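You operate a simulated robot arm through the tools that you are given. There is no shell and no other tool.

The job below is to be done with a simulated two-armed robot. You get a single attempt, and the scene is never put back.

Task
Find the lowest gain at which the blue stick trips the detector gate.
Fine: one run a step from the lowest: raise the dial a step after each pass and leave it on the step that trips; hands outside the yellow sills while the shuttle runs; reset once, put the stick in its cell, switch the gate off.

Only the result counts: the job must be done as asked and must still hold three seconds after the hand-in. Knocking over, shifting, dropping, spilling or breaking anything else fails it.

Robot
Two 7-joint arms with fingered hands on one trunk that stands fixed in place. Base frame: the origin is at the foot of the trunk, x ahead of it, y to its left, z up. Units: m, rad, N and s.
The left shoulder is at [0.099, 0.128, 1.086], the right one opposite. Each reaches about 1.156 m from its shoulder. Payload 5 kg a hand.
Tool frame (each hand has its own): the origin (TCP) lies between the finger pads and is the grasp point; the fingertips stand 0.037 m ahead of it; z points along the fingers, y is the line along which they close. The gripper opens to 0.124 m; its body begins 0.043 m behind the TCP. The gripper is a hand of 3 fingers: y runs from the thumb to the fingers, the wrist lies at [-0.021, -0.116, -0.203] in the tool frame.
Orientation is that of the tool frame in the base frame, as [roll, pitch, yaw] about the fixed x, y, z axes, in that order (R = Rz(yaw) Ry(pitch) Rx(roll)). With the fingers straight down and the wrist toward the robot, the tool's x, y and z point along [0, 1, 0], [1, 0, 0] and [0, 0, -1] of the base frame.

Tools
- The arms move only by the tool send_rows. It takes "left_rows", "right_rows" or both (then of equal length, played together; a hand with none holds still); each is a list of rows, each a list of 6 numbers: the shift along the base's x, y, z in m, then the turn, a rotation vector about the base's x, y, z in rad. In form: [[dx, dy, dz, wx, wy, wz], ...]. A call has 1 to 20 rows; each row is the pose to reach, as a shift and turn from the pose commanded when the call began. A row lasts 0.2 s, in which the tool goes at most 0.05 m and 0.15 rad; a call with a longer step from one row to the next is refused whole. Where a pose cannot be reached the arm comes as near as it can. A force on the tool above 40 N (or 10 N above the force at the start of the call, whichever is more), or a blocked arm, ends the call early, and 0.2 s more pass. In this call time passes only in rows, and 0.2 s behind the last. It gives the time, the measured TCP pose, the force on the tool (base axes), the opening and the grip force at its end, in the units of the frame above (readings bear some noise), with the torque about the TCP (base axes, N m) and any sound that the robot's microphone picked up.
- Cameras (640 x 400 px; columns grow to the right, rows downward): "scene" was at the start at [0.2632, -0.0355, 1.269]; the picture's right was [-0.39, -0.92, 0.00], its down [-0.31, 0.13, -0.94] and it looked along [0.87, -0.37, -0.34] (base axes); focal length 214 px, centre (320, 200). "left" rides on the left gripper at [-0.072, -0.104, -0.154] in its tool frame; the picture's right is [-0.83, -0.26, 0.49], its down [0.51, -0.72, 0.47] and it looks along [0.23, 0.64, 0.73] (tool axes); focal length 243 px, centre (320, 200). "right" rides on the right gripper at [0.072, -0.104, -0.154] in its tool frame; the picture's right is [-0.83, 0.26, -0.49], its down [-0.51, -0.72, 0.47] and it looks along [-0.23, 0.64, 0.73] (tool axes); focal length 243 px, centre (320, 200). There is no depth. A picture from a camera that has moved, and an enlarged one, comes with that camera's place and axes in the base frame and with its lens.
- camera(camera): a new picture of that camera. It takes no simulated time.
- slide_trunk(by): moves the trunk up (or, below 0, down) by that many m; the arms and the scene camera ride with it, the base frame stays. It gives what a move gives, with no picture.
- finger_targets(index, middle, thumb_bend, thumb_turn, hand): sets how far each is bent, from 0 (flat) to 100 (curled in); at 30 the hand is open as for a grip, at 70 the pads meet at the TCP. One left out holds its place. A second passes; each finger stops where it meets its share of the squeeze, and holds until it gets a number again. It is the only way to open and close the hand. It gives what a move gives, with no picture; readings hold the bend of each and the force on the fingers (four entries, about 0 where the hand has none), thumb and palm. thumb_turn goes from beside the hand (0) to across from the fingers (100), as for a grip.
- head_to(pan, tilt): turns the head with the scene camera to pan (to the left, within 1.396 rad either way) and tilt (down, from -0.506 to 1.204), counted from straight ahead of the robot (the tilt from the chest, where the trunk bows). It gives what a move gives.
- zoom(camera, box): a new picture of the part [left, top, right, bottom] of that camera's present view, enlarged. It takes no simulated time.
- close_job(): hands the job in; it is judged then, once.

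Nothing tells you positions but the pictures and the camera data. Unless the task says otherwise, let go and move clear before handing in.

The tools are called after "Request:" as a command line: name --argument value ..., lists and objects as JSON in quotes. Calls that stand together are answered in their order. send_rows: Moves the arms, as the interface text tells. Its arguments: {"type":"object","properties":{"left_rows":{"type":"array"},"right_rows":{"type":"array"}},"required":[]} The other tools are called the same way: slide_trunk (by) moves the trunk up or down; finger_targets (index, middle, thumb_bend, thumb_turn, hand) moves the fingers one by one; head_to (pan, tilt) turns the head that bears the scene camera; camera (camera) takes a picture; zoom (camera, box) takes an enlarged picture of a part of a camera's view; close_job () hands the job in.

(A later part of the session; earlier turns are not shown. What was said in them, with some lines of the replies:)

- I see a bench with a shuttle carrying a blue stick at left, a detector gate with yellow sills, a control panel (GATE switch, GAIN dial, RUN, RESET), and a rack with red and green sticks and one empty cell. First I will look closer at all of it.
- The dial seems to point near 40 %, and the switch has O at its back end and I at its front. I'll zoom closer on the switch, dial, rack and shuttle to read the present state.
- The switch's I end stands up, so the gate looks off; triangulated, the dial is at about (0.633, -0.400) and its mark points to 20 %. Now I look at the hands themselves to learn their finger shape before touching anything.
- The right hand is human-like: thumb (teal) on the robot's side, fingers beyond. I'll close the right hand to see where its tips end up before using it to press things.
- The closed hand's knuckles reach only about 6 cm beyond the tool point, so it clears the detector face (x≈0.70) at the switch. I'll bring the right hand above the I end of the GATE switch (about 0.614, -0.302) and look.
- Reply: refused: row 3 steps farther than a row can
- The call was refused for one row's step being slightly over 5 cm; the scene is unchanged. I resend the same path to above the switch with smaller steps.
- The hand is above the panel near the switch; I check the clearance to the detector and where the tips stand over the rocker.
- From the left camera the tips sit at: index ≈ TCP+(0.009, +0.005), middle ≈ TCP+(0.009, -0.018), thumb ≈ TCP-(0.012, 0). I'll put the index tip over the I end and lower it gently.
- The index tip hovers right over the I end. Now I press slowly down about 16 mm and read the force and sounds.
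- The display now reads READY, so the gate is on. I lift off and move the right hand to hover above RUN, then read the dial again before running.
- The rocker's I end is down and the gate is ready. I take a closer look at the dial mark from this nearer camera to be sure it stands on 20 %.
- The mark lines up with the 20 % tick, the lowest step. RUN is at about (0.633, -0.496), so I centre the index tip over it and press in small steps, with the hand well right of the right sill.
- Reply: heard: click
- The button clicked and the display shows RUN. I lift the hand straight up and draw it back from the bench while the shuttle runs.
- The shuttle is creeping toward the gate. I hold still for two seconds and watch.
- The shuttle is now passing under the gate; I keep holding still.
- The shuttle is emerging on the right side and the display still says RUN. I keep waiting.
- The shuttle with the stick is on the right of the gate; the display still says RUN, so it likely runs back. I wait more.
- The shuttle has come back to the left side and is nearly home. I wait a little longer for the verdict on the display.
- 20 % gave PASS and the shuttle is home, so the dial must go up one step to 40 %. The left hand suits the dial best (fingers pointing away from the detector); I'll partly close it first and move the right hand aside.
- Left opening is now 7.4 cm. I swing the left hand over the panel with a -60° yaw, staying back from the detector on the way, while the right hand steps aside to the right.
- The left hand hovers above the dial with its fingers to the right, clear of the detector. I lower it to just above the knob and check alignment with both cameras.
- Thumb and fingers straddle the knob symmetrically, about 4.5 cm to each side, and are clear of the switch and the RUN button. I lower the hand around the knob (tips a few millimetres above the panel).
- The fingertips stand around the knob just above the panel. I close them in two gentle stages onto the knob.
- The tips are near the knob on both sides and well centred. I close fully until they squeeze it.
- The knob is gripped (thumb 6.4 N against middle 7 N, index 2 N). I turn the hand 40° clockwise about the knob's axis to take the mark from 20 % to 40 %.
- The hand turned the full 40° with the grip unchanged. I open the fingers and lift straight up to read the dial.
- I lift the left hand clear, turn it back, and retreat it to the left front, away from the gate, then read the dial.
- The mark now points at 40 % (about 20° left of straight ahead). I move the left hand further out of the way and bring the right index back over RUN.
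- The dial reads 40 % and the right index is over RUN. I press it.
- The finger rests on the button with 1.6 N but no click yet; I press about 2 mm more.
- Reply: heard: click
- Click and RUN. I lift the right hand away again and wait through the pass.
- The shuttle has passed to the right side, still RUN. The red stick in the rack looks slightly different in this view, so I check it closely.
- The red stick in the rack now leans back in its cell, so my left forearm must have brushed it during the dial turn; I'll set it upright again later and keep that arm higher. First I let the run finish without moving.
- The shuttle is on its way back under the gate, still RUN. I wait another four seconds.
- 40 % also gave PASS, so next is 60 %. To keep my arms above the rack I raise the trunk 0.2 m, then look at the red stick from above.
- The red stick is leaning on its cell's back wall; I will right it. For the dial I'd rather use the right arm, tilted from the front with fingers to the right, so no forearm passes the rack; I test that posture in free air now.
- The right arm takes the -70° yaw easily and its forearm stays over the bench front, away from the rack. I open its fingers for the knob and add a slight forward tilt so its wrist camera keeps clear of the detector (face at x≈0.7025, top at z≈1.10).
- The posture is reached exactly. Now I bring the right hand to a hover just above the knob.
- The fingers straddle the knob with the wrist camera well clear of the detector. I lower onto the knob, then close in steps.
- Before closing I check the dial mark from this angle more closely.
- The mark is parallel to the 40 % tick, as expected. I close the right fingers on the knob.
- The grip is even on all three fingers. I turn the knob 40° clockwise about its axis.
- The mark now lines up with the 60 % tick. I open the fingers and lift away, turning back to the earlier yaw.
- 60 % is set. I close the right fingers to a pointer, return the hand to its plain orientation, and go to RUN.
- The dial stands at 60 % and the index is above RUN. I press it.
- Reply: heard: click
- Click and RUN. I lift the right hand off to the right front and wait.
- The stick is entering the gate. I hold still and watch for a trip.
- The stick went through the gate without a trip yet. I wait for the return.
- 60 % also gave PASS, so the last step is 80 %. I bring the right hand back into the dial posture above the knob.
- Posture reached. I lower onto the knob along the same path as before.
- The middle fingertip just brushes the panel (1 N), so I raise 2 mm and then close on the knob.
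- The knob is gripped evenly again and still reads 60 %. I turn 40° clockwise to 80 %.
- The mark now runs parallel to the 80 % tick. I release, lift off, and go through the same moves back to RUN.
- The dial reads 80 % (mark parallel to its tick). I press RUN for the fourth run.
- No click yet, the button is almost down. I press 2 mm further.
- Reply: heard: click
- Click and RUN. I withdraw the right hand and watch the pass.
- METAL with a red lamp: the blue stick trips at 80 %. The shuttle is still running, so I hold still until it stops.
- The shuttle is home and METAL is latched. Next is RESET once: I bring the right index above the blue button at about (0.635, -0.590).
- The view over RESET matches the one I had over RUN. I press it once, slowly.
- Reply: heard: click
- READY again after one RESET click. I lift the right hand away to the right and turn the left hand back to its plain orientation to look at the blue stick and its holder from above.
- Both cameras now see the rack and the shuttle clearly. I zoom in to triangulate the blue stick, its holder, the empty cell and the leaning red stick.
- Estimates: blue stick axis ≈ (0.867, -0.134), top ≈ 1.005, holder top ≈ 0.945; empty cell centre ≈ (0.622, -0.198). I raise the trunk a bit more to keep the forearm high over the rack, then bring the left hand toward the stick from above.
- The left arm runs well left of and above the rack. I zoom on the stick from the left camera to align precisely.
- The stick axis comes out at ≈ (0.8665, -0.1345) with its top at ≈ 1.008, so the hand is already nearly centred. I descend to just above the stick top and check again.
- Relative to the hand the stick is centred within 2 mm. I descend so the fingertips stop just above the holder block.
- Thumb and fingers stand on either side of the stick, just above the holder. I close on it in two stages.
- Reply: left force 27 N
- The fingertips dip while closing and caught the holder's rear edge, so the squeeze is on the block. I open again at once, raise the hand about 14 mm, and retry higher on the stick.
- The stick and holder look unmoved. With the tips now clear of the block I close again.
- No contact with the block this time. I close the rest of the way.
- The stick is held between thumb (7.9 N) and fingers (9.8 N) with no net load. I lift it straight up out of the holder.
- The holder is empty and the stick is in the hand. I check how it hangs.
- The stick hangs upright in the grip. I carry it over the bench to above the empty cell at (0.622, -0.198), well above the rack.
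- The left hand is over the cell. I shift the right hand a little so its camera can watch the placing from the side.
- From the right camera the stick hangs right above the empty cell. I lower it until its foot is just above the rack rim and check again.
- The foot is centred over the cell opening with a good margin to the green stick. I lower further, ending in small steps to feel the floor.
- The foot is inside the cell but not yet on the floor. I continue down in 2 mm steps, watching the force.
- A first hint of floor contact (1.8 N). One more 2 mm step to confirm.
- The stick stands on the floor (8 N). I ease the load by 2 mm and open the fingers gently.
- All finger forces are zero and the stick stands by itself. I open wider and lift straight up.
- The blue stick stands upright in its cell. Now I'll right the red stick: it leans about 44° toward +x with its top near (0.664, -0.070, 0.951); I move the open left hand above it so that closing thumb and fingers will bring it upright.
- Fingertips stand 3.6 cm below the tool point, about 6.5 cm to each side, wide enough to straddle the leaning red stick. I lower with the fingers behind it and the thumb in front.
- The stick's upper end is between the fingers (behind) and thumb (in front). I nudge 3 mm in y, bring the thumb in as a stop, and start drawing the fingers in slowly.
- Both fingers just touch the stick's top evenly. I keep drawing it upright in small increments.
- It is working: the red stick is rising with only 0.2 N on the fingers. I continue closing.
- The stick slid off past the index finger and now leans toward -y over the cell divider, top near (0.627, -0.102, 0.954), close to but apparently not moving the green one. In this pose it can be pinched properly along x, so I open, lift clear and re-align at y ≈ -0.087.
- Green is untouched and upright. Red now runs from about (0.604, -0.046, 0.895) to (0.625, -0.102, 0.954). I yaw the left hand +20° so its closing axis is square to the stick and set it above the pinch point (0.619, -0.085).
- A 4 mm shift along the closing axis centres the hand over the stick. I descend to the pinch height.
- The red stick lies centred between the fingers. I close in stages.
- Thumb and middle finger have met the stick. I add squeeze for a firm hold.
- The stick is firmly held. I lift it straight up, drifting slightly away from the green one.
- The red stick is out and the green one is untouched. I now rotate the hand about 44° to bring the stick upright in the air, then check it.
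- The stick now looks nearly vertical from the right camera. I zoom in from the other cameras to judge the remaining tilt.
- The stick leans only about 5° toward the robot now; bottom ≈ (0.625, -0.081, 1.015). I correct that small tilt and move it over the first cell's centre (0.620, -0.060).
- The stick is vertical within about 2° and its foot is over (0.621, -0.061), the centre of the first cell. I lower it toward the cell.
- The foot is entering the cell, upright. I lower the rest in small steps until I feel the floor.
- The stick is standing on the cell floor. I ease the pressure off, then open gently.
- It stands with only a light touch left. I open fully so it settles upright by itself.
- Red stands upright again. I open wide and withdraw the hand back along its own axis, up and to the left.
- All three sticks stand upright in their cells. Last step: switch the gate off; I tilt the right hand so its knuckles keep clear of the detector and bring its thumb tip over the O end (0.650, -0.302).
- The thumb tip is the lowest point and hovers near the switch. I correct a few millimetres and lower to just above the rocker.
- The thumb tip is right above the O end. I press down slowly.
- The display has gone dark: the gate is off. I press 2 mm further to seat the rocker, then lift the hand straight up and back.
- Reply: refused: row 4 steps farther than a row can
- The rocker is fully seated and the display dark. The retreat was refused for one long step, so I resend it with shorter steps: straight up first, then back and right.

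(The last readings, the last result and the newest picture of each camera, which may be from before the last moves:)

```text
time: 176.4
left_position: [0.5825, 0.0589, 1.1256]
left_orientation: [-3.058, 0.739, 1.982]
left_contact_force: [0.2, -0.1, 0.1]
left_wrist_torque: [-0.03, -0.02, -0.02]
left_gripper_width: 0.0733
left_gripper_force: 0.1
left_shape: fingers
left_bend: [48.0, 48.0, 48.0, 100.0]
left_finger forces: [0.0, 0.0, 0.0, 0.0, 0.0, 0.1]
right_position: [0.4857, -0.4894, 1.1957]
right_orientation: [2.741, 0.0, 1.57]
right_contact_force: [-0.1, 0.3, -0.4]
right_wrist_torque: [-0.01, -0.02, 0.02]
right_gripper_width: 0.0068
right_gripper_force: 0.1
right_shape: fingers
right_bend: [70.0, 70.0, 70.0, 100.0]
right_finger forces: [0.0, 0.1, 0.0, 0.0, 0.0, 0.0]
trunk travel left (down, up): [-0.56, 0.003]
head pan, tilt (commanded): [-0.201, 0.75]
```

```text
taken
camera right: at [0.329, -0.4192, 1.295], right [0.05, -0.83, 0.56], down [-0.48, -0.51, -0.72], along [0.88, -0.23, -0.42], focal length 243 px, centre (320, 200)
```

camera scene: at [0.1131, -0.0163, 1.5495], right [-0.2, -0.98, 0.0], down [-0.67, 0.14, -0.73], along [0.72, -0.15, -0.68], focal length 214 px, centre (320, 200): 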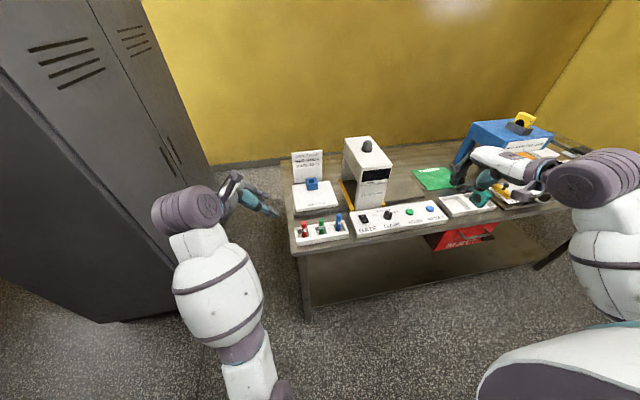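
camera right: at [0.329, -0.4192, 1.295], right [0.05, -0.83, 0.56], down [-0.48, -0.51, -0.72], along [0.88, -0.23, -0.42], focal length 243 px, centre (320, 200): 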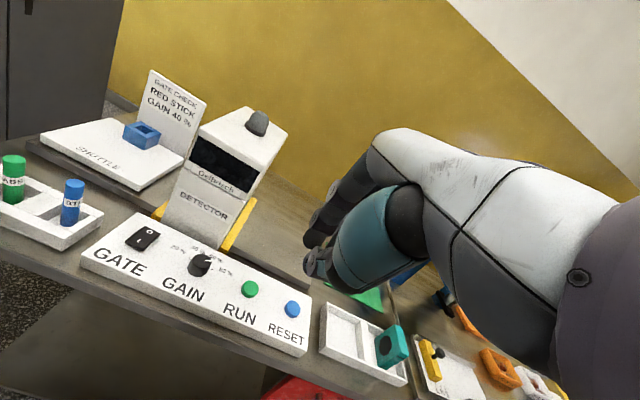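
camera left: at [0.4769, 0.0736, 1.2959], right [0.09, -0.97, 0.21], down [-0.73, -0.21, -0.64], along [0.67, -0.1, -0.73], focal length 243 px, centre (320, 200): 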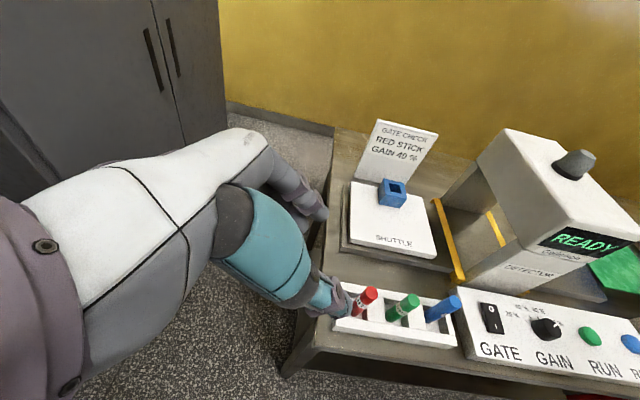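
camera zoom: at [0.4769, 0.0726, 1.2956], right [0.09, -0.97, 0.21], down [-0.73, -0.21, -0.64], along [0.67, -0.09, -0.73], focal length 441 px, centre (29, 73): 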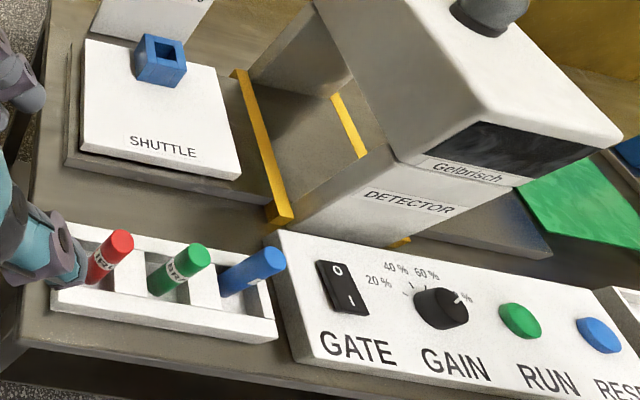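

The gate is dark and everything looks in place. I take a last close look at the dial, the switch, the sticks and the far side of the bench.

Request:
zoom --camera "right" --box '[110, 210, 250, 300]'

Request:
zoom --camera "right" --box '[0, 120, 160, 260]'

Request:
zoom --camera "scene" --box '[285, 200, 365, 250]'

Request:
zoom --camera "right" --box '[300, 260, 580, 400]'

```text
4.44 times, centred on (180, 255) of right
camera zoom: at [0.329, -0.4192, 1.295], right [0.05, -0.83, 0.56], down [-0.48, -0.51, -0.72], along [0.88, -0.23, -0.42], focal length 1078 px, centre (942, -44)
```

zoom: 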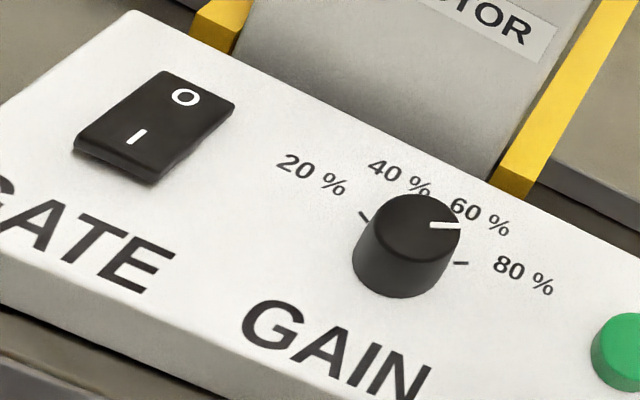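

```text
2.86 times, centred on (80, 190) of right
camera zoom: at [0.329, -0.4192, 1.295], right [0.05, -0.83, 0.56], down [-0.48, -0.51, -0.72], along [0.88, -0.23, -0.42], focal length 693 px, centre (1006, 229)
```

zoom: 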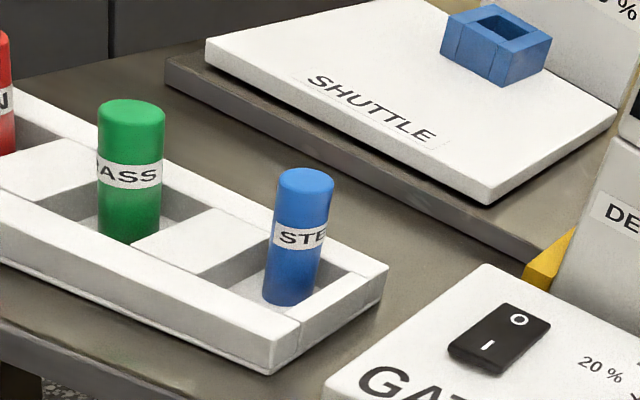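

```text
8.00 times, centred on (325, 225) of scene
camera zoom: at [0.1131, -0.0163, 1.5495], right [-0.2, -0.98, 0.0], down [-0.67, 0.14, -0.73], along [0.72, -0.15, -0.68], focal length 1716 px, centre (280, 0)
```

zoom: 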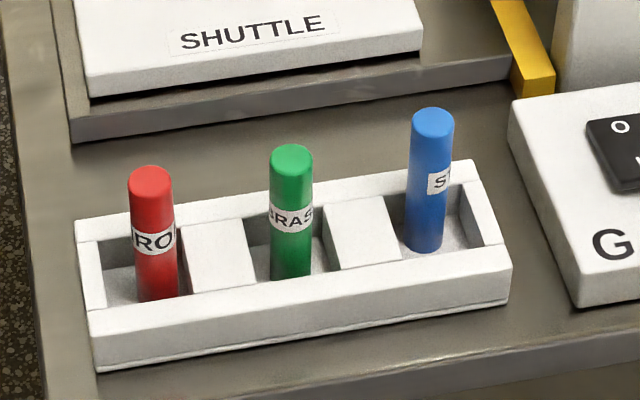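

```text
2.29 times, centred on (440, 330) of right
camera zoom: at [0.329, -0.4192, 1.295], right [0.05, -0.83, 0.56], down [-0.48, -0.51, -0.72], along [0.88, -0.23, -0.42], focal length 555 px, centre (46, -97)
```

zoom: 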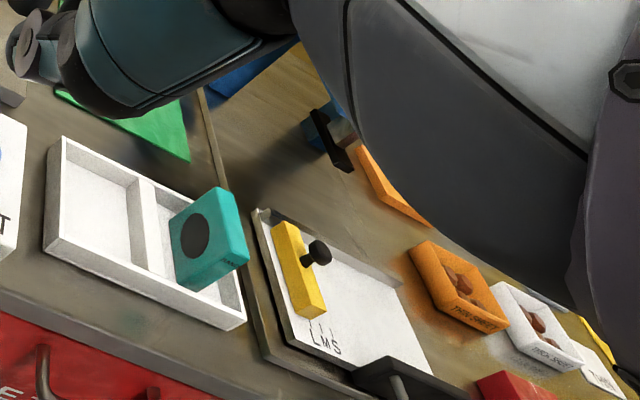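

All is as asked. One run per step gave PASS at 20, 40 and 60 % and METAL at 80 %, and the dial is still on 80 %. I pressed RESET once, the blue stick stands in its cell and the gate is off. During the job my left arm tipped the red stick over in its cell. I stood it back up, a few millimetres from where it was. Both hands are clear, so I hand the job in.

Request:
close_job

```text
The job is handed in.
```

The blue stick trips the detector gate at 80 %; it passed at 20, 40 and 60 %. However, my left arm tipped the red stick over along the way, which may fail the job.

- **Runs:** I did one run per step from 20 %, raising the dial one step after each pass. The display showed PASS three times, then METAL at 80 %. The dial is still on 80 %, and both hands were outside the sills during every run.
- **After the trip:** I pressed RESET once, put the blue stick in the empty cell of the rack and switched the gate off. The display is dark.
- **Red stick:** My left forearm most likely knocked it while I turned the dial from 20 to 40 %. My first try at righting it let it fall toward the green stick, which did not move. It now stands upright in its own cell, roughly 6 mm from where it started.
- **Blue stick holder:** On my first grasp the fingers closed on the holder on the shuttle, with about 22 N sideways. I opened them at once; the holder and shuttle look unmoved in the pictures.
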